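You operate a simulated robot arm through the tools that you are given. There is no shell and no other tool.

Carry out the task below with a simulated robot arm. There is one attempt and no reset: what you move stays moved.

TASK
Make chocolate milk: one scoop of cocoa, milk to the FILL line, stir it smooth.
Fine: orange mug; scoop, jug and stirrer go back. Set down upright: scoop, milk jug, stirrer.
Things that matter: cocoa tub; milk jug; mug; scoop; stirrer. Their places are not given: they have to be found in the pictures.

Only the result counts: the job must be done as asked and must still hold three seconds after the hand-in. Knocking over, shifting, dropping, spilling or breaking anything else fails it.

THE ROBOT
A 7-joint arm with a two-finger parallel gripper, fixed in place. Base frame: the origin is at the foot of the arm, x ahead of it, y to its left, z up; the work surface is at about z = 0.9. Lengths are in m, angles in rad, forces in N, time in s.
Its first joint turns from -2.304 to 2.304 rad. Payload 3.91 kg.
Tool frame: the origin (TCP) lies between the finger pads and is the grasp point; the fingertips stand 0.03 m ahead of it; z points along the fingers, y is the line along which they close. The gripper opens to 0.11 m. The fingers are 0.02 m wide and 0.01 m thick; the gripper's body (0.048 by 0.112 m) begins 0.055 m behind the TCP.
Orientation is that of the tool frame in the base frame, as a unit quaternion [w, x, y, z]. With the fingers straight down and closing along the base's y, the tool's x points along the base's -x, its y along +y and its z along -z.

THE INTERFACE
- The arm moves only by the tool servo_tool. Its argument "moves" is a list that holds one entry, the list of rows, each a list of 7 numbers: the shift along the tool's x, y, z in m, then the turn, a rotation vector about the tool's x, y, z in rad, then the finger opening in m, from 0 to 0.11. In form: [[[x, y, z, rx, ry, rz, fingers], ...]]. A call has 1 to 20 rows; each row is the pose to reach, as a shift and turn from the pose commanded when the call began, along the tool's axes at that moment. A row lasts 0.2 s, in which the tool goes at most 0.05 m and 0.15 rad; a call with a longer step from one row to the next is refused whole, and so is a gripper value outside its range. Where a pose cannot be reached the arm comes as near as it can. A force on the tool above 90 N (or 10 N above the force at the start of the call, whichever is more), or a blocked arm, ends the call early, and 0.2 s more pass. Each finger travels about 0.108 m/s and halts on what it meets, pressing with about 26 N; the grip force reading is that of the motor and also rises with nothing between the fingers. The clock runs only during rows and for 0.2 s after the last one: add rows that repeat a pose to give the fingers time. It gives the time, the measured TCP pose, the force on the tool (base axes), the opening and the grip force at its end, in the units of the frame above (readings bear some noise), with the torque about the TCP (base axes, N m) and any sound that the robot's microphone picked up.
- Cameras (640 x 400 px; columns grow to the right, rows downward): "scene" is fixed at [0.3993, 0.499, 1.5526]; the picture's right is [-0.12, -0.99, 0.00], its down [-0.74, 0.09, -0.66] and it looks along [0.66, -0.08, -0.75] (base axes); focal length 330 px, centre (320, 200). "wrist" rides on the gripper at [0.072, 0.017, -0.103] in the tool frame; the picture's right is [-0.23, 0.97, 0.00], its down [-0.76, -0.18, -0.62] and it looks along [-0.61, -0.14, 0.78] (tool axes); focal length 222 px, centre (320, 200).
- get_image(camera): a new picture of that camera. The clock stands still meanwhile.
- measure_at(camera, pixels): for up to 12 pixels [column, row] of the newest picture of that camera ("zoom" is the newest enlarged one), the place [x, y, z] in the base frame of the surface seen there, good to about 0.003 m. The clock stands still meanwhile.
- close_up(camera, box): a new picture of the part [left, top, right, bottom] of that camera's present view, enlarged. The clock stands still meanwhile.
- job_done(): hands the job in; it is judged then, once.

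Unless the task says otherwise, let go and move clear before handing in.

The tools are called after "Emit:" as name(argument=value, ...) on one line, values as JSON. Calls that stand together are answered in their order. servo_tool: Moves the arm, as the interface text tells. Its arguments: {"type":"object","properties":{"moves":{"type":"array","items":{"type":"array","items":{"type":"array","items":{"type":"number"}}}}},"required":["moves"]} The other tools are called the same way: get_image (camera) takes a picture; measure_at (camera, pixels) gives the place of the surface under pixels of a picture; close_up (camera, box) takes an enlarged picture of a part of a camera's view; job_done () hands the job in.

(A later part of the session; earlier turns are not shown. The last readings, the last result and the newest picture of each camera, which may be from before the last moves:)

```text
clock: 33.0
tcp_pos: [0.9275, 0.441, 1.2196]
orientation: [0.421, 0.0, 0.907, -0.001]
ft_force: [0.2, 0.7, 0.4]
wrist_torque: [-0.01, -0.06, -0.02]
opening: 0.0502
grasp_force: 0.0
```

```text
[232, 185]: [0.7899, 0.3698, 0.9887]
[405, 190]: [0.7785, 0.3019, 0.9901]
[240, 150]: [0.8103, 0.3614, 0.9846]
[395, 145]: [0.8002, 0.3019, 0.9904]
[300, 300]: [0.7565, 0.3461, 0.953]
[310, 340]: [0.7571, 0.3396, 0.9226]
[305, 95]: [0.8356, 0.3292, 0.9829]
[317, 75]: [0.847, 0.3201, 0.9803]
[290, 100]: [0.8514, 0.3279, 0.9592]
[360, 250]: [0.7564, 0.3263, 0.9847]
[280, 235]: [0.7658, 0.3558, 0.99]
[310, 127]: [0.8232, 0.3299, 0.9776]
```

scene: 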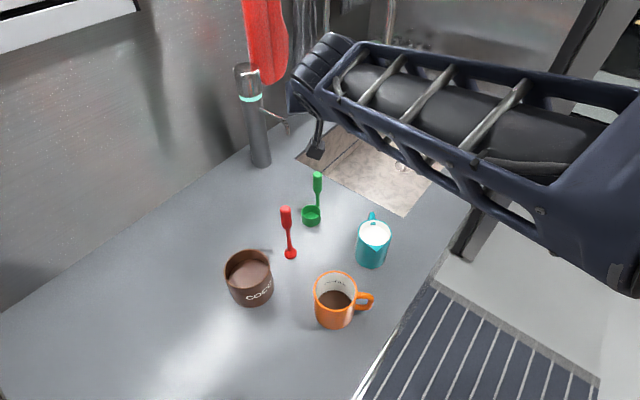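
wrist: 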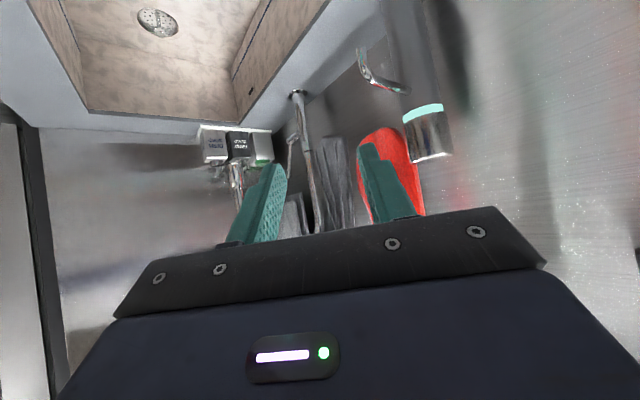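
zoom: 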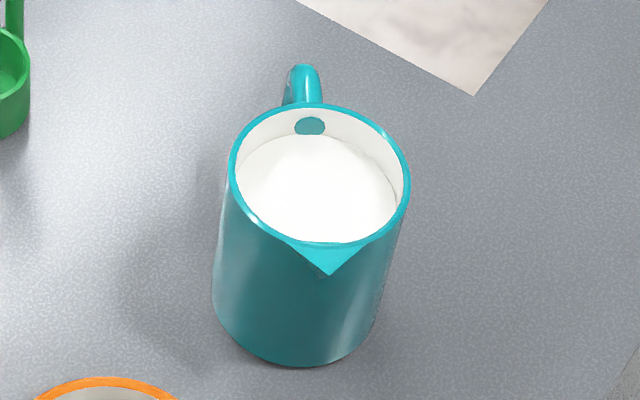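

The jug's rim is centred at ≈(0.790,0.335) with radius ≈0.036; the spout tip (0.748,0.342) and handle (0.853,0.329) lie on a line turned about −7° from −x. Before gripping it, I'll test empty-handed, high above the mug, whether the arm can reach a pouring pose with the tool pointing toward +y.

Emit:
servo_tool(moves=[[[0.0176, -0.0057, -0.0274, 0, 0.1247, 0, 0.07], [0.0353, -0.0114, -0.0549, 0, 0.2493, 0, 0.09], [0.0529, -0.0171, -0.0823, 0, 0.374, 0, 0.11], [0.0706, -0.0227, -0.1097, 0, 0.4987, 0, 0.11], [0.0882, -0.0284, -0.1371, 0, 0.6234, 0, 0.11], [0.1059, -0.0341, -0.1646, 0, 0.748, 0, 0.11], [0.1235, -0.0398, -0.192, 0, 0.8727, 0, 0.11], [0.1235, -0.0398, -0.192, 0, 0.8727, 0, 0.11]]])

Emit:
servo_tool(moves=[[[0, 0, 0, 0, 0, -0.1454, 0.11], [0, 0, 0, 0, 0, -0.2909, 0.11], [0, 0, 0, 0, 0, -0.4363, 0.11], [0, 0, 0, 0, 0, -0.5818, 0.11], [0, 0, 0, 0, 0, -0.7272, 0.11], [0, 0, 0, 0, 0, -0.8727, 0.11], [0, 0, 0, 0, 0, -1.0181, 0.11], [0, 0, 0, 0, 0, -1.1636, 0.11], [0, 0, 0, 0, 0, -1.309, 0.11], [0, 0, 0, 0, 0, -1.309, 0.11]]])

Emit:
servo_tool(moves=[[[0, 0, 0, 0, -0.14, 0, 0.11], [0, 0, 0, 0, -0.28, 0, 0.11], [0, 0, 0, 0, -0.42, 0, 0.11], [0, 0, 0, 0, -0.56, 0, 0.11], [0, 0, 0, 0, -0.7, 0, 0.11], [0, 0, 0, 0, -0.84, 0, 0.11], [0, 0, 0, 0, -0.98, 0, 0.11], [0, 0, 0, 0, -1.12, 0, 0.11], [0, 0, 0, 0, -1.26, 0, 0.11], [0, 0, 0, 0, -1.4, 0, 0.11], [0, 0, 0, 0, -1.4, 0, 0.11]]])

Emit:
get_image(camera="scene")

```text
clock: 34.8
tcp_pos: [0.7004, 0.4011, 1.2494]
orientation: [-0.001, 0.0, 1.0, 0.0]
ft_force: [0.0, 0.2, -0.1]
wrist_torque: [-0.02, -0.03, 0.01]
opening: 0.1099
grasp_force: 0.0
```

```text
clock: 37.0
tcp_pos: [0.7008, 0.4016, 1.2505]
orientation: [0.001, -0.61, 0.793, 0.0]
ft_force: [0.8, 0.4, -0.6]
wrist_torque: [0.03, -0.02, 0.02]
opening: 0.1099
grasp_force: 0.1
```

```text
clock: 39.4
tcp_pos: [0.6994, 0.4013, 1.2498]
orientation: [0.512, -0.465, 0.606, 0.392]
ft_force: [-0.7, -0.4, 0.2]
wrist_torque: [0.0, 0.03, 0.0]
opening: 0.1102
grasp_force: 0.1
```

```text
taken
```

scene: 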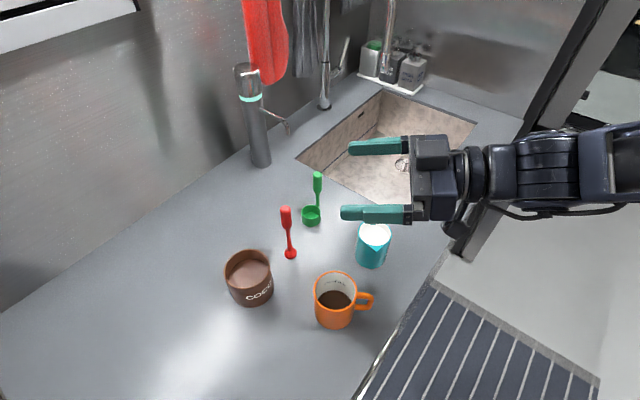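

The pouring pose (tool nearly horizontal toward +y) is reachable, and the mug's inside stays visible from the scene camera. I'll check it also at the actual pouring place and height, still empty-handed.

Emit:
servo_tool(moves=[[[0.0293, 0.007, 0.0181, 0, 0, 0, 0.11], [0.0587, 0.0139, 0.0362, 0, 0, 0, 0.11], [0.088, 0.0209, 0.0543, 0, 0, 0, 0.11], [0.1174, 0.0278, 0.0724, 0, 0, 0, 0.11], [0.1467, 0.0348, 0.0905, 0, 0, 0, 0.11], [0.1467, 0.0348, 0.0905, 0, 0, 0, 0.11]]])

Emit:
get_image(camera="scene")

Emit:
get_image(camera="wrist")

```text
clock: 40.8
tcp_pos: [0.6817, 0.4712, 1.0888]
orientation: [0.511, -0.466, 0.607, 0.392]
ft_force: [0.9, -0.3, -0.8]
wrist_torque: [0.01, 0.03, -0.01]
opening: 0.1098
grasp_force: 0.1
```

```text
taken
```

scene: 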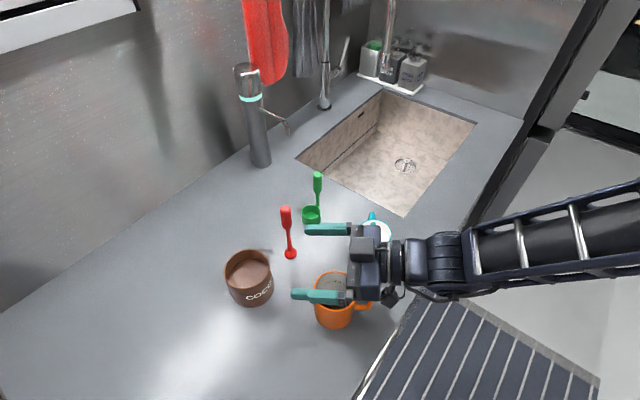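

```text
taken
```

wrist: 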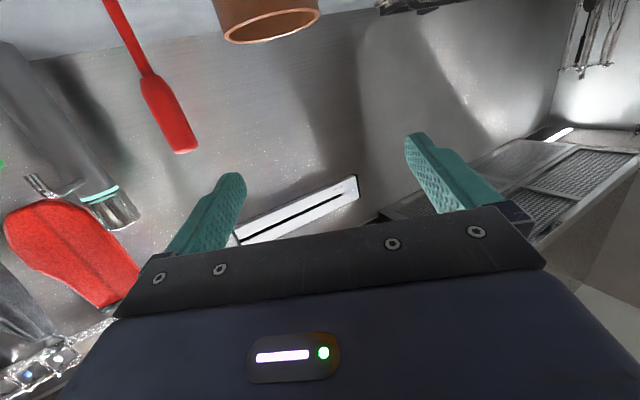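

The pour pose is reachable at the real place too. I'll back away up and over the jug while turning the tool to point down, then align the fingers with the jug.

Emit:
servo_tool(moves=[[[-0.014, -0.0139, -0.013, 0, 0.14, 0, 0.11], [-0.028, -0.0278, -0.026, 0, 0.28, 0, 0.11], [-0.042, -0.0416, -0.0389, 0, 0.42, 0, 0.11], [-0.056, -0.0555, -0.0519, 0, 0.56, 0, 0.11], [-0.07, -0.0694, -0.0649, 0, 0.7, 0, 0.11], [-0.0839, -0.0833, -0.0779, 0, 0.84, 0, 0.11], [-0.0979, -0.0972, -0.0909, 0, 0.98, 0, 0.11], [-0.1119, -0.111, -0.1038, 0, 1.12, 0, 0.11], [-0.1259, -0.1249, -0.1168, 0, 1.26, 0, 0.11], [-0.1399, -0.1388, -0.1298, 0, 1.4, 0, 0.11]]])

Emit:
servo_tool(moves=[[[0, 0, 0, 0, 0, 0.1431, 0.11], [0, 0, 0, 0, 0, 0.2862, 0.11], [0, 0, 0, 0, 0, 0.4293, 0.11], [0, 0, 0, 0, 0, 0.5724, 0.11], [0, 0, 0, 0, 0, 0.7155, 0.11], [0, 0, 0, 0, 0, 0.8586, 0.11], [0, 0, 0, 0, 0, 1.0017, 0.11], [0, 0, 0, 0, 0, 1.1448, 0.11], [0, 0, 0, 0, 0, 1.2879, 0.11], [0, 0, 0, 0, 0, 1.431, 0.11], [0, 0, 0, 0, 0, 1.431, 0.11]]])

Emit:
get_image(camera="wrist")

Emit:
get_image(camera="scene")

```text
clock: 43.0
tcp_pos: [0.7903, 0.3346, 1.2506]
orientation: [-0.001, -0.609, 0.793, -0.001]
ft_force: [-2.0, -0.5, 0.7]
wrist_torque: [-0.03, -0.04, -0.03]
opening: 0.1099
grasp_force: 0.1
```

```text
clock: 45.4
tcp_pos: [0.7897, 0.3357, 1.2505]
orientation: [0.0, 0.062, 0.998, 0.0]
ft_force: [0.3, -0.4, 0.2]
wrist_torque: [0.01, 0.0, 0.0]
opening: 0.1102
grasp_force: 0.2
```

```text
taken
```

wrist: 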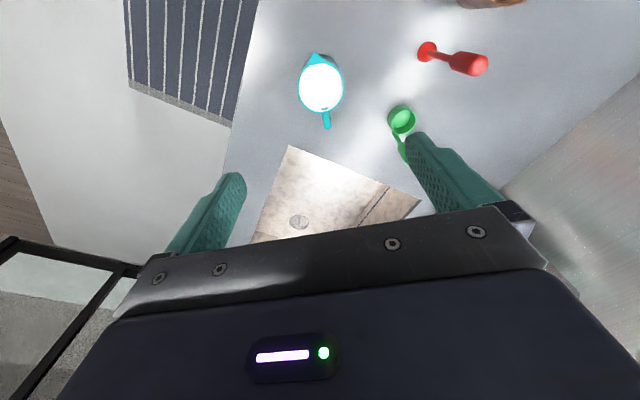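

```text
taken
```

scene: 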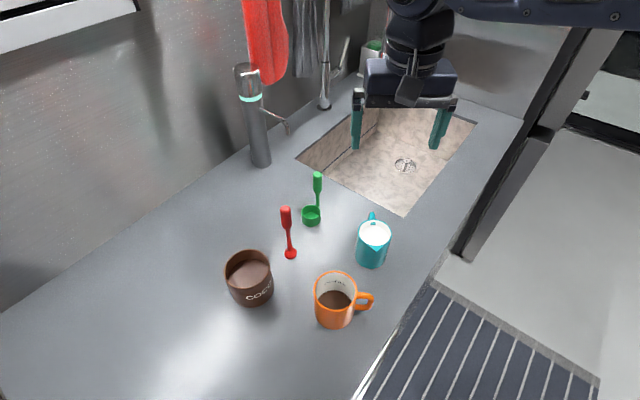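

The tool points down, its axis aligned with the jug's spout–handle line (spout at wrist (315,57), handle at (326,122)). I'll verify the jug's centre from this view.

Emit:
measure_at(camera="wrist", pixels=[[301, 85], [342, 85], [315, 55], [326, 126], [322, 66], [322, 109], [321, 85], [305, 70], [337, 70], [306, 100], [338, 100]])

Emit:
close_up(camera="wrist", box=[270, 40, 370, 140])

```text
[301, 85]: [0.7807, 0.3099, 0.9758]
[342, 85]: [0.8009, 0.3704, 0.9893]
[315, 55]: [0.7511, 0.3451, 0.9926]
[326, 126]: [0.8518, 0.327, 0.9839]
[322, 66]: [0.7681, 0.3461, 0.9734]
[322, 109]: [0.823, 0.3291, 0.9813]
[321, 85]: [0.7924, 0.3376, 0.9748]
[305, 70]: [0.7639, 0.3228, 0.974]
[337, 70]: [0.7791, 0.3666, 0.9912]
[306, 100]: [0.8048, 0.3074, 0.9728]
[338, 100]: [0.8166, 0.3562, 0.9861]
```

```text
4.00 times, centred on (320, 90) of wrist
```

zoom: 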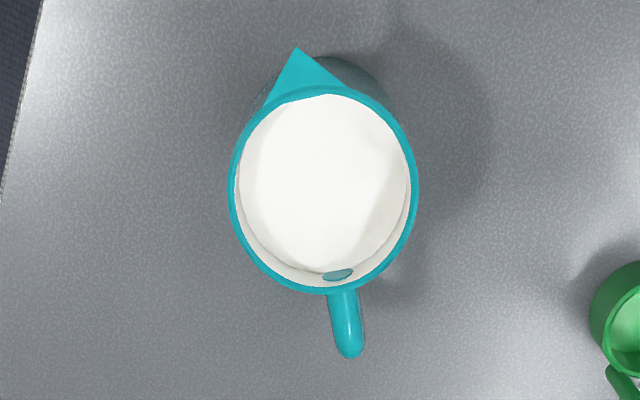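

I'll take rim points on this zoom for a better centre.

Emit:
measure_at(camera="zoom", pixels=[[232, 195], [415, 195], [262, 115], [395, 125], [250, 255], [395, 250], [320, 291], [330, 91], [297, 52]])

```text
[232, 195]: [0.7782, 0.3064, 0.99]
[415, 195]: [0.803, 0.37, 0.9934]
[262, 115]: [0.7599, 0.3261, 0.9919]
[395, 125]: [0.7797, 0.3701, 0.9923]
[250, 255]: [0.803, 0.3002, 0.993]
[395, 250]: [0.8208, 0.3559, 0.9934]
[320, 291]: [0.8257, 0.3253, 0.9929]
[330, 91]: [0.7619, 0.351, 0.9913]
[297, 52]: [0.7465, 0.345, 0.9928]
```

The centre fits at ≈(0.790,0.337), right under the tool. I'll descend with fingers fully open to just above rim height and check the straddle.

Emit:
servo_tool(moves=[[[0, 0, 0.035, 0, 0, 0, 0.11], [0, 0.001, 0.07, 0, 0, 0, 0.11], [0, 0.001, 0.105, 0, 0, 0, 0.11], [0, 0.001, 0.14, 0, 0, 0, 0.11], [0, 0.001, 0.175, 0, 0, 0, 0.11], [0, 0.001, 0.205, 0, 0, 0, 0.11], [0, 0.001, 0.215, 0, 0, 0, 0.11], [0, 0.001, 0.215, 0, 0, 0, 0.11]]])

Emit:
get_image(camera="wrist")

Emit:
close_up(camera="scene", box=[310, 150, 450, 290])

```text
clock: 47.2
tcp_pos: [0.7905, 0.3377, 1.0344]
orientation: [0.0, 0.061, 0.998, -0.001]
ft_force: [-0.2, 0.8, 0.9]
wrist_torque: [0.01, -0.02, -0.02]
opening: 0.11
grasp_force: 0.0
```

```text
taken
```

wrist: 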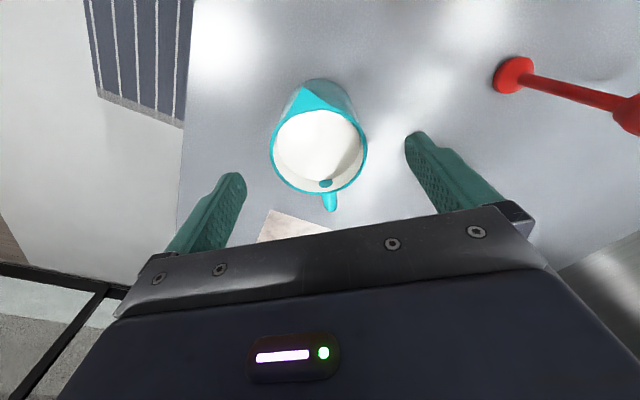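

```text
2.86 times, centred on (380, 220) of scene
```

zoom: 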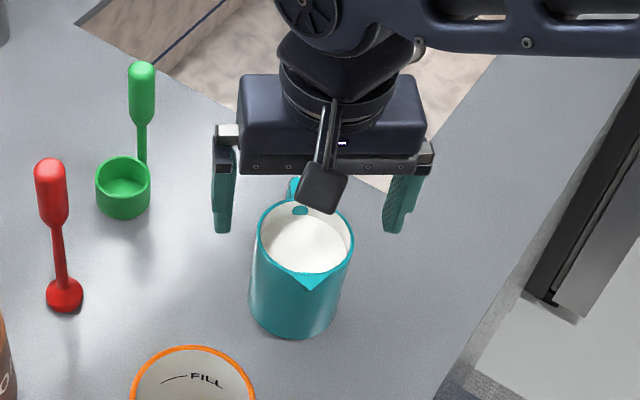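

The fingers straddle the jug evenly (jug at wrist (320,150)). I'll descend the remaining 0.077 m.

Emit:
servo_tool(moves=[[[0, 0, 0.02, 0, 0, 0, 0.11], [0, 0, 0.04, 0, 0, 0, 0.11], [0, 0, 0.06, 0, 0, 0, 0.11], [0, 0, 0.077, 0, 0, 0, 0.11], [0, 0, 0.077, 0, 0, 0, 0.11]]])

Emit:
get_image(camera="wrist")

Emit:
close_up(camera="scene", box=[310, 150, 450, 290])

```text
clock: 48.4
tcp_pos: [0.7892, 0.3371, 0.958]
orientation: [0.0, 0.06, 0.998, 0.0]
ft_force: [0.6, 0.1, -1.2]
wrist_torque: [-0.01, -0.02, 0.02]
opening: 0.1101
grasp_force: 0.1
```

```text
taken
```

wrist: 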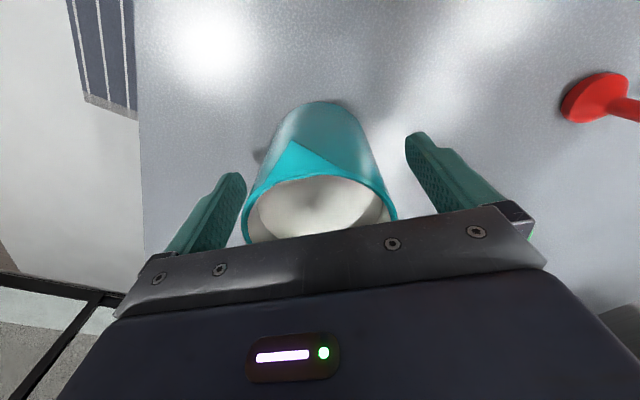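

```text
2.86 times, centred on (380, 220) of scene
```

zoom: 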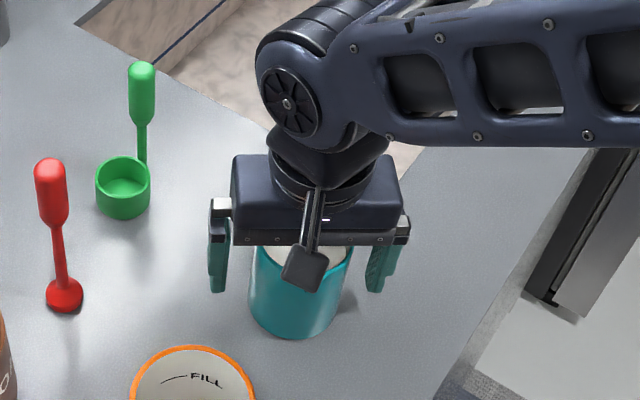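

The fingers surround the jug body with clearance on both sides. I'll close slowly onto it.

Emit:
servo_tool(moves=[[[0, 0, 0, 0, 0, 0, 0.095], [0, 0, 0, 0, 0, 0, 0.085], [0, 0, 0, 0, 0, 0, 0.078], [0, 0, 0, 0, 0, 0, 0.072], [0, 0, 0, 0, 0, 0, 0.066], [0, 0, 0, 0, 0, 0, 0.05], [0, 0, 0, 0, 0, 0, 0.0], [0, 0, 0, 0, 0, 0, 0.0]]])

Emit:
get_image(camera="wrist")

```text
clock: 50.2
tcp_pos: [0.7902, 0.3364, 0.9583]
orientation: [0.0, 0.061, 0.998, 0.0]
ft_force: [0.1, -2.6, 1.4]
wrist_torque: [0.01, -0.05, -0.05]
opening: 0.0672
grasp_force: 26.0
```

```text
taken
```

wrist: 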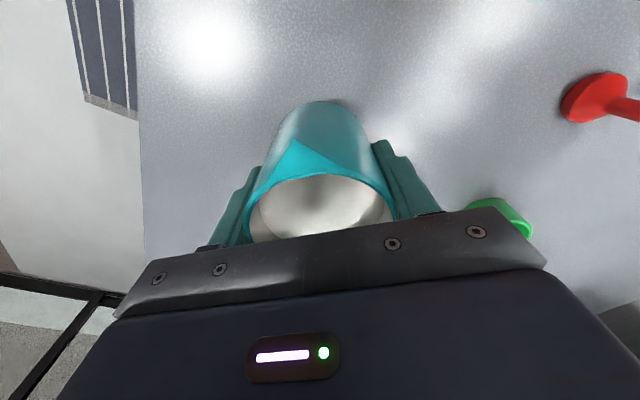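

The jug is gripped (opening 0.067, 26 N). I'll lift it smoothly straight up and see whether it hangs steady.

Emit:
servo_tool(moves=[[[0, 0, -0.003, 0, 0, 0, 0.0], [0, 0, -0.01, 0, 0, 0, 0.0], [0, 0, -0.022, 0, 0, 0, 0.0], [0, 0, -0.038, 0, 0, 0, 0.0], [0, 0, -0.056, 0, 0, 0, 0.0], [0, 0, -0.076, 0, 0, 0, 0.0], [0, 0, -0.096, 0, 0, 0, 0.0], [0, 0, -0.116, 0, 0, 0, 0.0], [0, 0, -0.134, 0, 0, 0, 0.0], [0, 0, -0.15, 0, 0, 0, 0.0], [0, 0, -0.162, 0, 0, 0, 0.0], [0, 0, -0.17, 0, 0, 0, 0.0], [0, 0, -0.172, 0, 0, 0, 0.0]]])

Emit:
get_image(camera="wrist")

Emit:
get_image(camera="scene")

```text
clock: 53.0
tcp_pos: [0.7904, 0.336, 1.1298]
orientation: [0.0, 0.061, 0.998, 0.0]
ft_force: [0.7, 0.0, -4.4]
wrist_torque: [0.0, 0.05, -0.02]
opening: 0.0671
grasp_force: 26.0
```

```text
taken
```

wrist: 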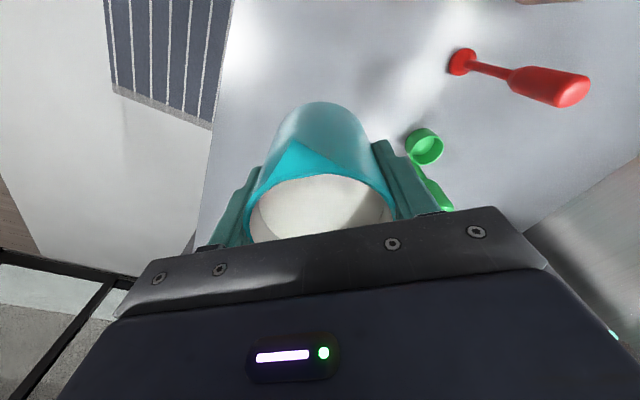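

```text
taken
```

scene: 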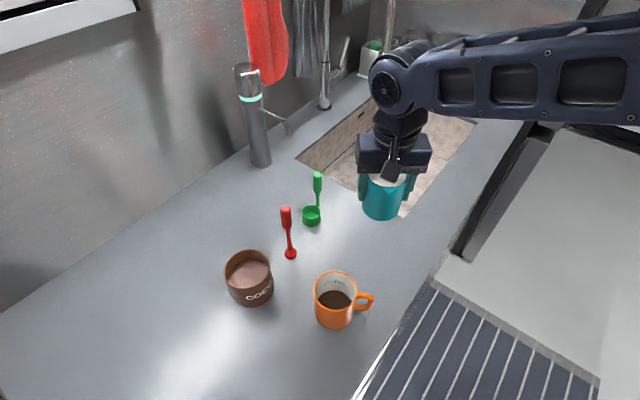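

The jug hangs steady (≈4 N) and upright. I'll carry it level toward the mug while turning it 82° so its spout will face the mug, ending with the jug's base above rim height.

Emit:
servo_tool(moves=[[[0.005, 0.0057, 0.0022, 0, 0, -0.0596, 0.0], [0.0145, 0.0166, 0.0064, 0, 0, -0.1733, 0.0], [0.0245, 0.028, 0.0108, 0, 0, -0.2927, 0.0], [0.0345, 0.0394, 0.0153, 0, 0, -0.4121, 0.0], [0.0445, 0.0509, 0.0197, 0, 0, -0.5315, 0.0], [0.0545, 0.0623, 0.0241, 0, 0, -0.6509, 0.0], [0.0645, 0.0737, 0.0285, 0, 0, -0.7703, 0.0], [0.0745, 0.0852, 0.033, 0, 0, -0.8897, 0.0], [0.0845, 0.0966, 0.0374, 0, 0, -1.0091, 0.0], [0.0945, 0.108, 0.0418, 0, 0, -1.1285, 0.0], [0.1045, 0.1195, 0.0462, 0, 0, -1.2479, 0.0], [0.1145, 0.1309, 0.0507, 0, 0, -1.3673, 0.0], [0.1198, 0.137, 0.053, 0, 0, -1.431, 0.0], [0.1198, 0.137, 0.053, 0, 0, -1.431, 0.0]]])

Emit:
get_image(camera="scene")

Emit:
get_image(camera="wrist")

```text
clock: 56.0
tcp_pos: [0.6867, 0.4866, 1.0767]
orientation: [0.0, -0.61, 0.793, 0.0]
ft_force: [-0.7, 0.6, -4.1]
wrist_torque: [-0.04, 0.02, 0.03]
opening: 0.067
grasp_force: 26.0
```

```text
taken
```

scene: 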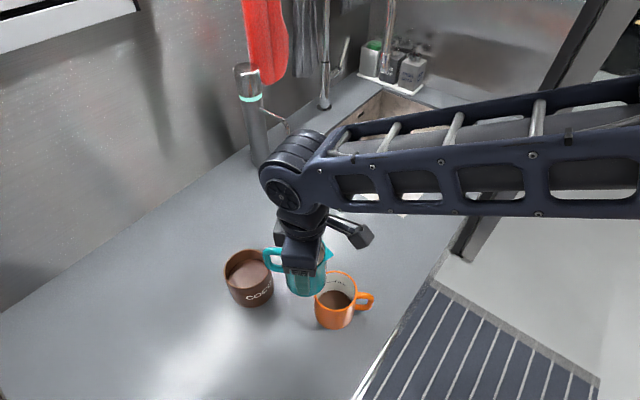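

```text
taken
```

wrist: 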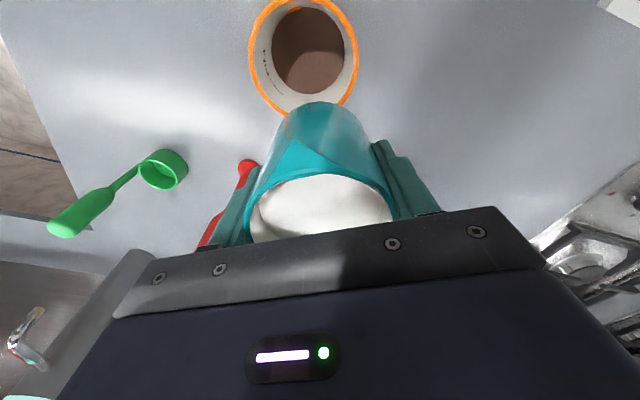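

The wrist camera gives a good view: spout tip at (297,143) and the mug with cocoa straight ahead at (305,55). I'll measure both to confirm the alignment.

Emit:
measure_at(camera="wrist", pixels=[[297, 143], [253, 55], [355, 55], [305, 3], [280, 20], [340, 20], [308, 50], [308, 90], [270, 95], [266, 60], [345, 90]])

Emit:
close_up(camera="wrist", box=[230, 0, 390, 160])

```text
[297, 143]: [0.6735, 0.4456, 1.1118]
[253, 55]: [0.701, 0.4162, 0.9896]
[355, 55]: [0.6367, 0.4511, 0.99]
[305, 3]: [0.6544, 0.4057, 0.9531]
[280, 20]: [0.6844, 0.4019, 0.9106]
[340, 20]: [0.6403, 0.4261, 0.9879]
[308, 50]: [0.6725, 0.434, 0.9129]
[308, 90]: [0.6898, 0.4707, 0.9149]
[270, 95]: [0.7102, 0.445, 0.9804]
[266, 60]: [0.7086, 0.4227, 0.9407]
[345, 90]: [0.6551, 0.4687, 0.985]
```

```text
2.50 times, centred on (310, 80) of wrist
```

zoom: 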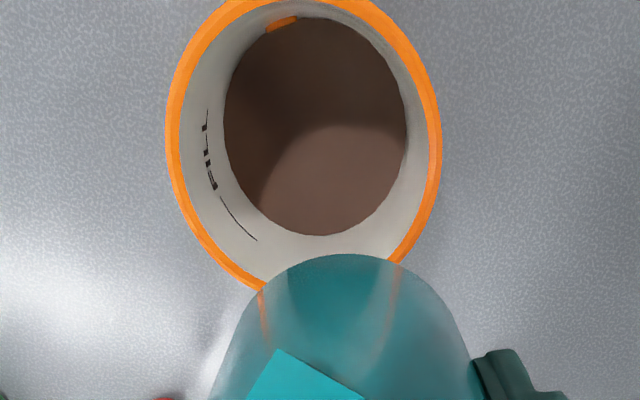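

The spout tip sits at ≈(0.6735,0.4456), as planned, and the FILL line is visible in the zoom at (225,205)–(255,240). I'll measure its height precisely.

Emit:
measure_at(camera="zoom", pixels=[[222, 200], [232, 214], [243, 227], [254, 238], [213, 180], [206, 128], [228, 150], [250, 215], [300, 234], [400, 160]])

Emit:
close_up(camera="scene", box=[310, 265, 370, 335])

```text
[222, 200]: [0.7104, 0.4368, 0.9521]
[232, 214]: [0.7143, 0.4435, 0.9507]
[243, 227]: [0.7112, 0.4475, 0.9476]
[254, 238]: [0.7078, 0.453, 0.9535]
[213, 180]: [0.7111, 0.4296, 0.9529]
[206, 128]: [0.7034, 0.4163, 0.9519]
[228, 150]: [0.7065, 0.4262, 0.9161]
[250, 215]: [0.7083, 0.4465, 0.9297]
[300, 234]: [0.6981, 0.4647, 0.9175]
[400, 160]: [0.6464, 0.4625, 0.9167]
```

```text
5.71 times, centred on (340, 300) of scene
```

zoom: 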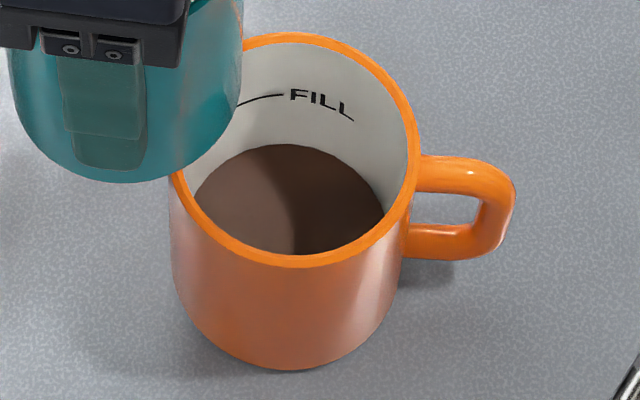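

FILL is at z≈0.9515 and the cocoa surface at ≈0.913. I'll begin tilting about the spout tip to 25°, lowering the spout to ≈1.055 as it tilts, and then look before any milk flows.

Emit:
servo_tool(moves=[[[-0.0027, 0, -0.004, 0, -0.0873, 0, 0.0], [-0.005, 0, -0.0082, 0, -0.1745, 0, 0.0], [-0.007, 0, -0.0126, 0, -0.2618, 0, 0.0], [-0.0086, 0, -0.0172, 0, -0.3491, 0, 0.0], [-0.0092, 0, -0.001, 0, -0.384, 0, 0.0], [-0.0096, 0, 0.0151, 0, -0.4189, 0, 0.0], [-0.0097, 0, 0.0332, 0, -0.4363, 0, 0.0], [-0.0097, 0, 0.0332, 0, -0.4363, 0, 0.0]]])

Emit:
get_image(camera="scene")

Emit:
get_image(camera="wrist")

Emit:
close_up(camera="scene", box=[290, 240, 390, 340])

```text
clock: 57.8
tcp_pos: [0.689, 0.4971, 1.0453]
orientation: [0.172, -0.594, 0.775, 0.132]
ft_force: [-0.2, 0.9, -4.0]
wrist_torque: [-0.08, 0.03, 0.01]
opening: 0.0672
grasp_force: 25.7
```

```text
taken
```

scene: 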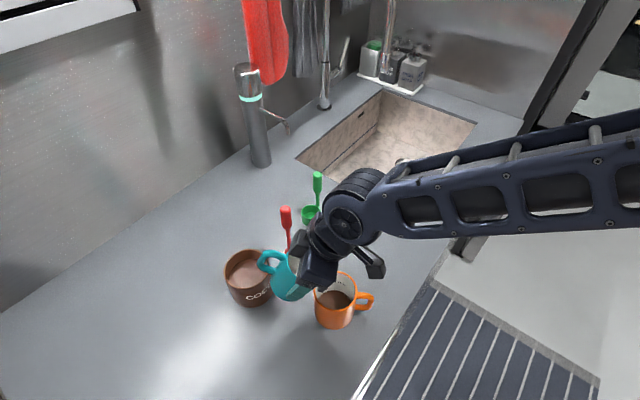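

```text
taken
```

wrist: 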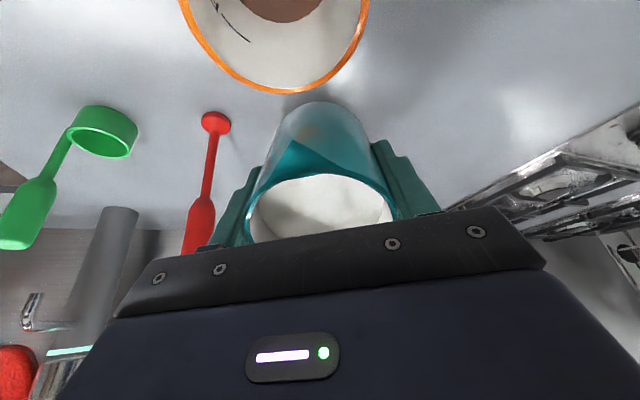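

```text
4.00 times, centred on (340, 290) of scene
```

zoom: 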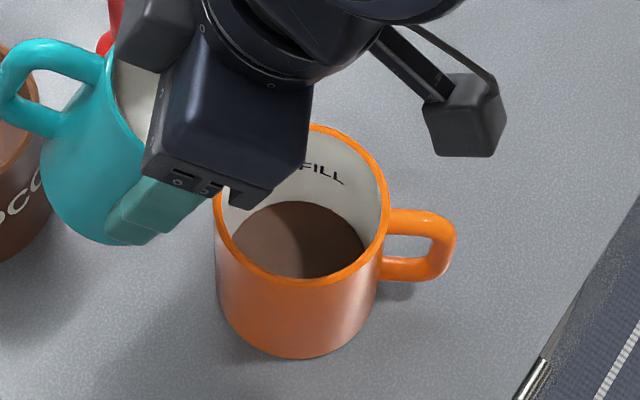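

The jug is at 25° with a clear view of the mug's inside and FILL text (zoom (322,175)); no flow yet. I'll tilt 5° more and pause.

Emit:
servo_tool(moves=[[[-0.0014, 0, -0.002, 0, -0.0436, 0, 0.0], [-0.0027, 0, -0.004, 0, -0.0873, 0, 0.0], [-0.0027, 0, -0.004, 0, -0.0873, 0, 0.0], [-0.0027, 0, -0.004, 0, -0.0873, 0, 0.0]]])

Emit:
close_up(camera="scene", box=[290, 240, 390, 340])

Emit:
close_up(camera="wrist", box=[200, 0, 440, 240])

```text
clock: 58.8
tcp_pos: [0.6897, 0.4967, 1.0486]
orientation: [0.205, -0.589, 0.766, 0.158]
ft_force: [0.0, 0.2, -4.1]
wrist_torque: [-0.1, 0.02, -0.03]
opening: 0.0671
grasp_force: 27.1
```

```text
4.00 times, centred on (340, 290) of scene
```

zoom: 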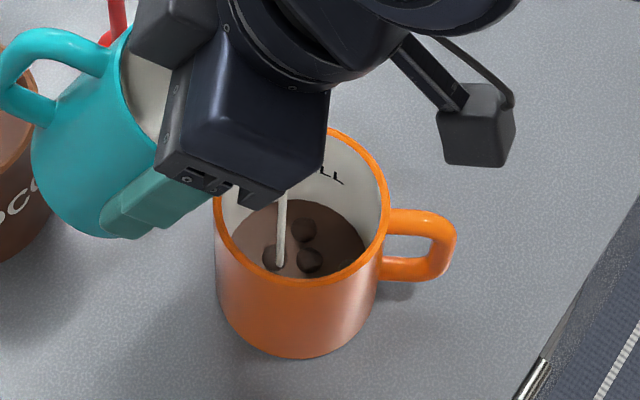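

```text
1.67 times, centred on (320, 120) of wrist
```

zoom: 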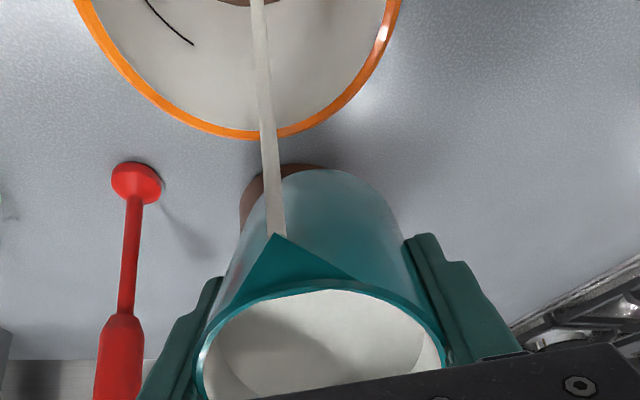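

A thin milk stream runs from the spout into the middle of the mug (scene zoom (283,230)), with some lumps of cocoa showing. I'll continue tilting slowly to 40°.

Emit:
servo_tool(moves=[[[-0.0006, 0, -0.0008, 0, -0.0175, 0, 0.0], [-0.0011, 0, -0.0016, 0, -0.0349, 0, 0.0], [-0.0017, 0, -0.0024, 0, -0.0524, 0, 0.0], [-0.0022, 0, -0.0032, 0, -0.0698, 0, 0.0], [-0.0027, 0, -0.004, 0, -0.0873, 0, 0.0], [-0.0032, 0, -0.0048, 0, -0.1047, 0, 0.0], [-0.0037, 0, -0.0056, 0, -0.1222, 0, 0.0], [-0.0042, 0, -0.0065, 0, -0.1396, 0, 0.0], [-0.0046, 0, -0.0073, 0, -0.1571, 0, 0.0], [-0.005, 0, -0.0082, 0, -0.1745, 0, 0.0]]])

Emit:
close_up(camera="scene", box=[290, 240, 390, 340])

Emit:
close_up(camera="wrist", box=[200, 0, 440, 240])

```text
clock: 61.0
tcp_pos: [0.6918, 0.4973, 1.0595]
orientation: [0.272, -0.572, 0.746, 0.207]
ft_force: [0.1, 0.4, -2.8]
wrist_torque: [-0.09, 0.02, -0.03]
opening: 0.0668
grasp_force: 25.7
```

```text
4.00 times, centred on (340, 290) of scene
```

zoom: 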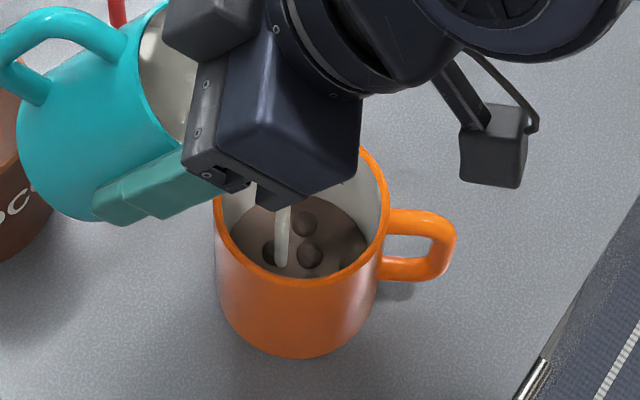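

```text
1.67 times, centred on (320, 120) of wrist
```

zoom: 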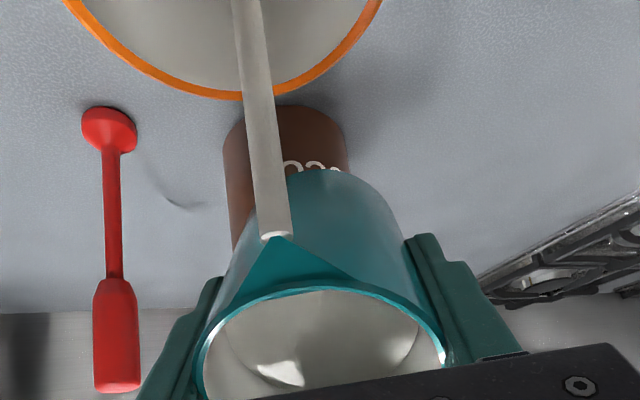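

The stream is steady and landing inside. I'll check the liquid level in the mug.

Emit:
close_up(camera="scene", box=[310, 265, 370, 325])

Emit:
measure_at(camera="zoom", pixels=[[330, 260], [300, 250], [250, 210], [200, 200], [290, 180], [350, 230], [220, 230], [320, 200]])

```text
6.67 times, centred on (340, 295) of scene
```

zoom: 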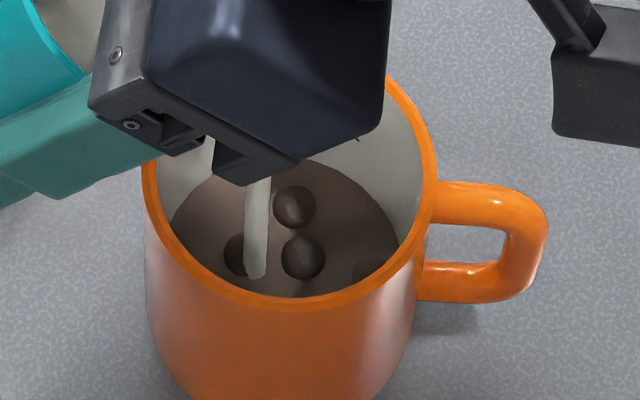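

```text
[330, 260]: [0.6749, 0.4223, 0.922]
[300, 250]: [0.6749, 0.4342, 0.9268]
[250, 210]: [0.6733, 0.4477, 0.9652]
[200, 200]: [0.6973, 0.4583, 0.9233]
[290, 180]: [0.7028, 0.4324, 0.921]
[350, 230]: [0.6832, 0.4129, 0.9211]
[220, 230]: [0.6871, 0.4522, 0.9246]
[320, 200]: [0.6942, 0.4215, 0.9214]
```

The level is ≈0.9225 so far (target 0.9515). I'll keep tilting slowly to 50°.

Emit:
servo_tool(moves=[[[-0.0006, 0, -0.0008, 0, -0.0175, 0, 0.0], [-0.0011, 0, -0.0016, 0, -0.0349, 0, 0.0], [-0.0017, 0, -0.0024, 0, -0.0524, 0, 0.0], [-0.0022, 0, -0.0032, 0, -0.0698, 0, 0.0], [-0.0027, 0, -0.004, 0, -0.0873, 0, 0.0], [-0.0032, 0, -0.0048, 0, -0.1047, 0, 0.0], [-0.0037, 0, -0.0056, 0, -0.1222, 0, 0.0], [-0.0042, 0, -0.0065, 0, -0.1396, 0, 0.0], [-0.0046, 0, -0.0073, 0, -0.1571, 0, 0.0], [-0.005, 0, -0.0082, 0, -0.1745, 0, 0.0]]])

Emit:
close_up(camera="scene", box=[300, 255, 380, 335])

Emit:
measure_at(camera="zoom", pixels=[[310, 260], [340, 240], [360, 220], [330, 215], [300, 275], [345, 260], [240, 230], [280, 270]])

Emit:
get_image(camera="wrist")

```text
clock: 63.2
tcp_pos: [0.6909, 0.4954, 1.0668]
orientation: [0.335, -0.552, 0.719, 0.257]
ft_force: [0.0, 0.6, -3.1]
wrist_torque: [-0.1, 0.02, 0.01]
opening: 0.0668
grasp_force: 26.0
```

```text
5.00 times, centred on (340, 295) of scene
```

zoom: 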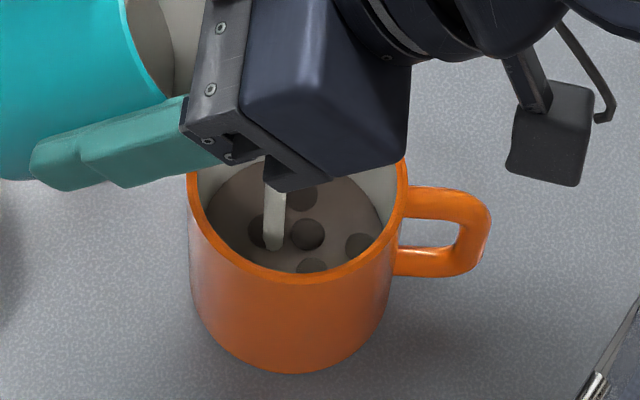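

```text
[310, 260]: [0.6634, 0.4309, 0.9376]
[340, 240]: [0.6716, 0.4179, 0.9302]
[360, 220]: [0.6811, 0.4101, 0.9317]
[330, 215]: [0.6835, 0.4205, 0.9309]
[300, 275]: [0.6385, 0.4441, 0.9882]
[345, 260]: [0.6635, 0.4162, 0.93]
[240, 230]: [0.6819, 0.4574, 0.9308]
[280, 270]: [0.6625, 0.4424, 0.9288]
```

```text
taken
```

wrist: 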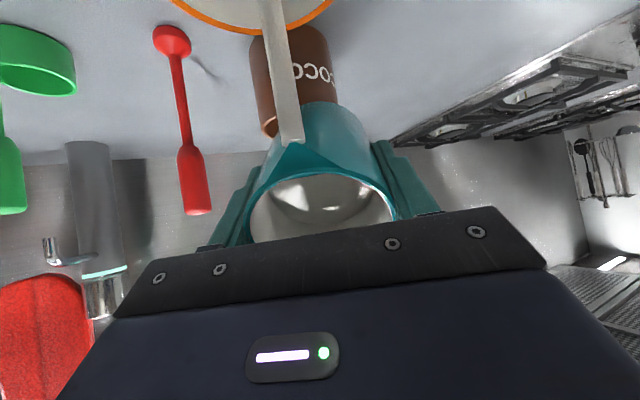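

Level ≈0.9305 at 50°, rising about 4 mm per second. I'll continue to 58°.

Emit:
servo_tool(moves=[[[-0.0006, 0, -0.0008, 0, -0.0175, 0, 0.0], [-0.0011, 0, -0.0016, 0, -0.0349, 0, 0.0], [-0.0017, 0, -0.0024, 0, -0.0524, 0, 0.0], [-0.0022, 0, -0.0032, 0, -0.0698, 0, 0.0], [-0.0027, 0, -0.004, 0, -0.0873, 0, 0.0], [-0.0032, 0, -0.0048, 0, -0.1047, 0, 0.0], [-0.0037, 0, -0.0056, 0, -0.1222, 0, 0.0], [-0.0042, 0, -0.0065, 0, -0.1396, 0, 0.0]]])

Emit:
close_up(camera="scene", box=[300, 255, 380, 335])

Emit:
measure_at(camera="zoom", pixels=[[330, 245], [340, 235], [360, 220], [330, 225], [300, 265], [345, 250], [240, 235], [280, 260], [220, 215], [350, 205]])

```text
clock: 65.0
tcp_pos: [0.689, 0.4944, 1.0749]
orientation: [0.385, -0.532, 0.694, 0.295]
ft_force: [-0.4, -0.7, -1.7]
wrist_torque: [-0.05, -0.01, 0.02]
opening: 0.0668
grasp_force: 25.4
```

```text
5.00 times, centred on (340, 295) of scene
```

zoom: 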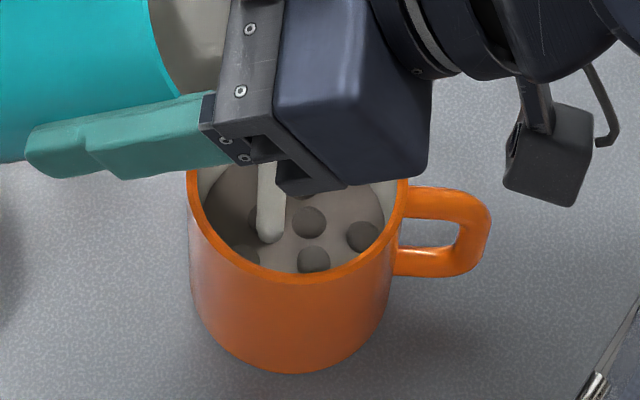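

```text
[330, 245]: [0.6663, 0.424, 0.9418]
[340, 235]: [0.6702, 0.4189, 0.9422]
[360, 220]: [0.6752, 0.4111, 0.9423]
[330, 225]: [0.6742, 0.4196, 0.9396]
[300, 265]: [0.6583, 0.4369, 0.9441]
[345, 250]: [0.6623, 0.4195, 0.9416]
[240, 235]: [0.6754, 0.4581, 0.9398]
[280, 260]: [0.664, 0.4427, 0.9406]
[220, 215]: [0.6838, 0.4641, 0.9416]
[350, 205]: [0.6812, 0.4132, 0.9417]
```

Level ≈0.9415, rising about 6 mm/s, with 10 mm to go. I'll hold this tilt briefly and measure again.

Emit:
servo_tool(moves=[[[0, 0, 0, 0, 0, 0, 0.0], [0, 0, 0, 0, 0, 0, 0.0]]])

Emit:
close_up(camera="scene", box=[300, 255, 380, 335])

Emit:
measure_at(camera="zoom", pixels=[[330, 240], [340, 230], [360, 220], [330, 220], [300, 260], [345, 245], [240, 235], [280, 255], [220, 215], [350, 205]])

```text
clock: 65.6
tcp_pos: [0.6894, 0.4928, 1.0741]
orientation: [0.384, -0.533, 0.694, 0.295]
ft_force: [-0.2, 0.5, -3.3]
wrist_torque: [-0.08, 0.0, 0.0]
opening: 0.0667
grasp_force: 26.3
```

```text
5.00 times, centred on (340, 295) of scene
```

zoom: 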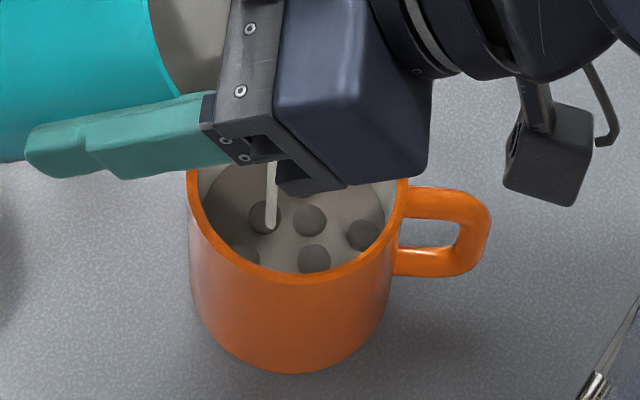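

```text
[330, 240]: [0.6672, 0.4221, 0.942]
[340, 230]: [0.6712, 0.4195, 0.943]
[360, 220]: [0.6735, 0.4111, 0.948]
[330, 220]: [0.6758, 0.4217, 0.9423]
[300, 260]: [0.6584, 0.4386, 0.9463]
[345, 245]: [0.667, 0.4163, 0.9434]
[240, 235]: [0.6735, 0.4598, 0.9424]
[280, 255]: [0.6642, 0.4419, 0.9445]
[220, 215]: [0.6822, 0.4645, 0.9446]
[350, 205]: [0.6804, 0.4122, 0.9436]
```

Level ≈0.9435 and the stream has thinned at this tilt. I'll add 3° and let it settle.

Emit:
servo_tool(moves=[[[-0.0006, 0, -0.0008, 0, -0.0175, 0, 0.0], [-0.0011, 0, -0.0016, 0, -0.0349, 0, 0.0], [-0.0017, 0, -0.0024, 0, -0.0524, 0, 0.0], [-0.0017, 0, -0.0024, 0, -0.0524, 0, 0.0], [-0.0017, 0, -0.0024, 0, -0.0524, 0, 0.0]]])

Emit:
close_up(camera="scene", box=[300, 255, 380, 335])

Emit:
measure_at(camera="zoom", pixels=[[330, 240], [340, 230], [360, 220], [330, 220], [300, 255], [345, 245], [240, 230], [280, 250], [220, 215], [350, 205], [360, 235], [250, 240]])

```text
clock: 66.8
tcp_pos: [0.6889, 0.4915, 1.0777]
orientation: [0.403, -0.524, 0.684, 0.308]
ft_force: [1.2, 1.2, -3.1]
wrist_torque: [-0.07, -0.01, -0.02]
opening: 0.0671
grasp_force: 26.2
```

```text
5.00 times, centred on (340, 295) of scene
```

zoom: 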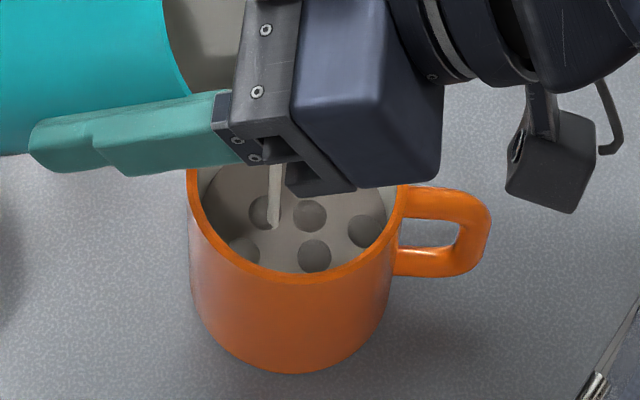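

```text
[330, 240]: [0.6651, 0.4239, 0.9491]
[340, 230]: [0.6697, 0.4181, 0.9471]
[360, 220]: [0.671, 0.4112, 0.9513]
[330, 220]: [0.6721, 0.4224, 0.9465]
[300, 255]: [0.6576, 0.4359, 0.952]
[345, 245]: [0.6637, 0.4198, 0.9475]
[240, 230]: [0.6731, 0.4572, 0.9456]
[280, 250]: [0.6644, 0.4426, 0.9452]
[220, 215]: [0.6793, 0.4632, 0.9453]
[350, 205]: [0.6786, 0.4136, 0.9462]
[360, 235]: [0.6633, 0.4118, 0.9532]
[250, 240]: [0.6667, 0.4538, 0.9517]
```

Level is now about 0.947–0.948 by measurement. I'll tilt back about the spout to 25° to stop the flow and compare the surface with the FILL line by eye.

Emit:
servo_tool(moves=[[[0.0045, 0, 0.0053, 0, 0.1257, 0, 0.0], [0.0096, 0, 0.01, 0, 0.2513, 0, 0.0], [0.0152, 0, 0.014, 0, 0.377, 0, 0.0], [0.0214, 0, 0.0172, 0, 0.5027, 0, 0.0], [0.0279, 0, 0.0197, 0, 0.6283, 0, 0.0], [0.0279, 0, 0.0197, 0, 0.6283, 0, 0.0]]])

Emit:
close_up(camera="scene", box=[300, 255, 380, 335])

Emit:
measure_at(camera="zoom", pixels=[[330, 240], [340, 230], [360, 220], [330, 215], [300, 255], [345, 235], [240, 230], [280, 245], [230, 215], [350, 205], [300, 200], [270, 190]])

Emit:
get_image(camera="wrist")

```text
clock: 68.2
tcp_pos: [0.6901, 0.4974, 1.0438]
orientation: [0.171, -0.594, 0.775, 0.131]
ft_force: [0.7, -0.2, -2.3]
wrist_torque: [-0.08, 0.04, -0.03]
opening: 0.0666
grasp_force: 26.3
```

```text
5.00 times, centred on (340, 295) of scene
```

zoom: 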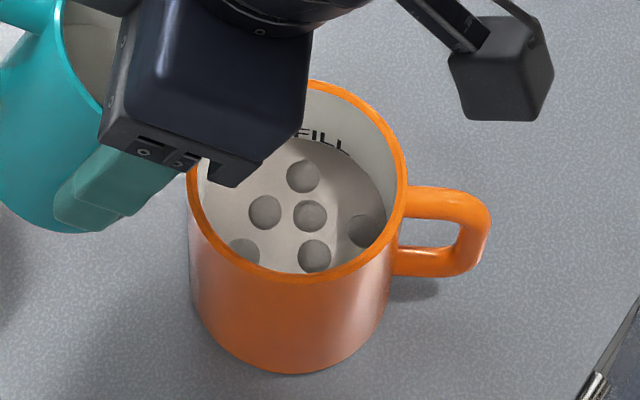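

```text
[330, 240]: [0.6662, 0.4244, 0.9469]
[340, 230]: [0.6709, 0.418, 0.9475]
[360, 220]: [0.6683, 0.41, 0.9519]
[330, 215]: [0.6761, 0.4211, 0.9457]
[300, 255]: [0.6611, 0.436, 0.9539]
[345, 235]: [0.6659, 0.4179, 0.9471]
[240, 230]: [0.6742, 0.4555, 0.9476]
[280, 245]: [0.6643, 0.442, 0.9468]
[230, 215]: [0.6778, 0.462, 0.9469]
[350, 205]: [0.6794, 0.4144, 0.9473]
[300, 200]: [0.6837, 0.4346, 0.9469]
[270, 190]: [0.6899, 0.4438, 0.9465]
```

```text
taken
```

wrist: 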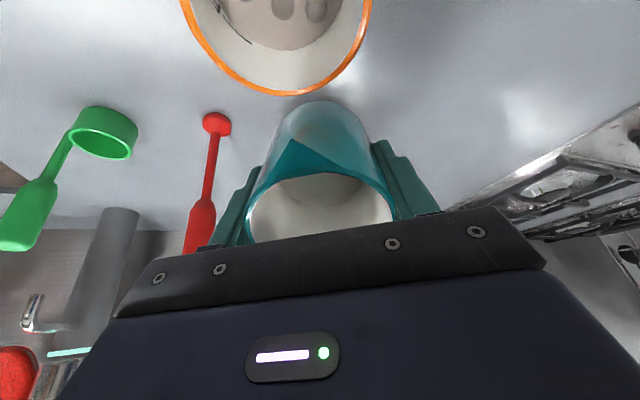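

The flow has stopped. The surface measures ≈0.947, just under the FILL text (zoom (325,140)). I'll enlarge that spot to see where the line sits.

Emit:
close_up(camera="wrist", box=[180, 0, 380, 100])

Emit:
close_up(camera="scene", box=[335, 268, 385, 300])

```text
3.20 times, centred on (280, 50) of wrist
```

zoom: 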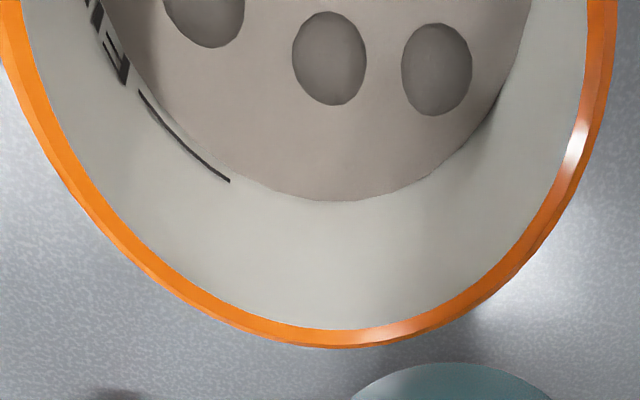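

```text
12.50 times, centred on (360, 284) of scene
```

zoom: 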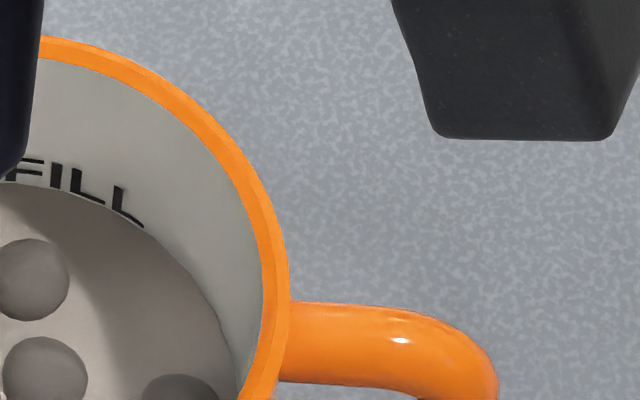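

The liquid edge lies just below the line (line z≈0.9515, surface ≈0.947), so a few millimetres more are needed. I'll tilt again to 63° about the spout, hold and measure.

Emit:
servo_tool(moves=[[[-0.0038, 0, -0.0058, 0, -0.1257, 0, 0.0], [-0.0068, 0, -0.012, 0, -0.2513, 0, 0.0], [-0.009, 0, -0.0186, 0, -0.377, 0, 0.0], [-0.0104, 0, -0.0254, 0, -0.5027, 0, 0.0], [-0.0109, 0, -0.0323, 0, -0.6283, 0, 0.0], [-0.0109, 0, -0.0343, 0, -0.6632, 0, 0.0], [-0.0109, 0, -0.0343, 0, -0.6632, 0, 0.0], [-0.0109, 0, -0.0343, 0, -0.6632, 0, 0.0]]])

Emit:
close_up(camera="scene", box=[300, 255, 380, 335])

Emit:
measure_at(camera="zoom", pixels=[[325, 235], [340, 230], [330, 215], [335, 225], [345, 235], [240, 220], [285, 240], [230, 210], [350, 205], [300, 215], [250, 225], [340, 210]])

```text
clock: 70.0
tcp_pos: [0.689, 0.4927, 1.0787]
orientation: [0.414, -0.519, 0.677, 0.318]
ft_force: [-0.4, 0.5, -2.5]
wrist_torque: [-0.06, 0.02, 0.0]
opening: 0.0668
grasp_force: 25.6
```

```text
5.00 times, centred on (340, 295) of scene
```

zoom: 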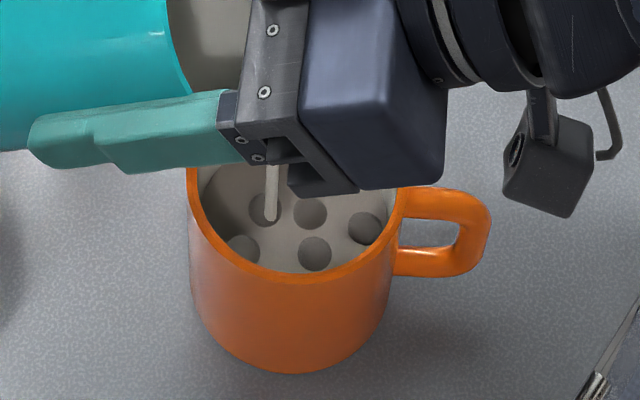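

```text
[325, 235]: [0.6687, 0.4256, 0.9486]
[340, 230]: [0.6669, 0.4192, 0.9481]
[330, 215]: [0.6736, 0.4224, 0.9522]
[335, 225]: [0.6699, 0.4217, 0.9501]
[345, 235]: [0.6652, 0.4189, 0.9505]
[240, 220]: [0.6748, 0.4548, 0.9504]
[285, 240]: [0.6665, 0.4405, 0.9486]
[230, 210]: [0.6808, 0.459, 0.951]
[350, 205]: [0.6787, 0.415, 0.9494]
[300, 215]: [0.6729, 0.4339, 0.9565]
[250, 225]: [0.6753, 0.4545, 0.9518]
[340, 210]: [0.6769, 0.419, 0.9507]
```

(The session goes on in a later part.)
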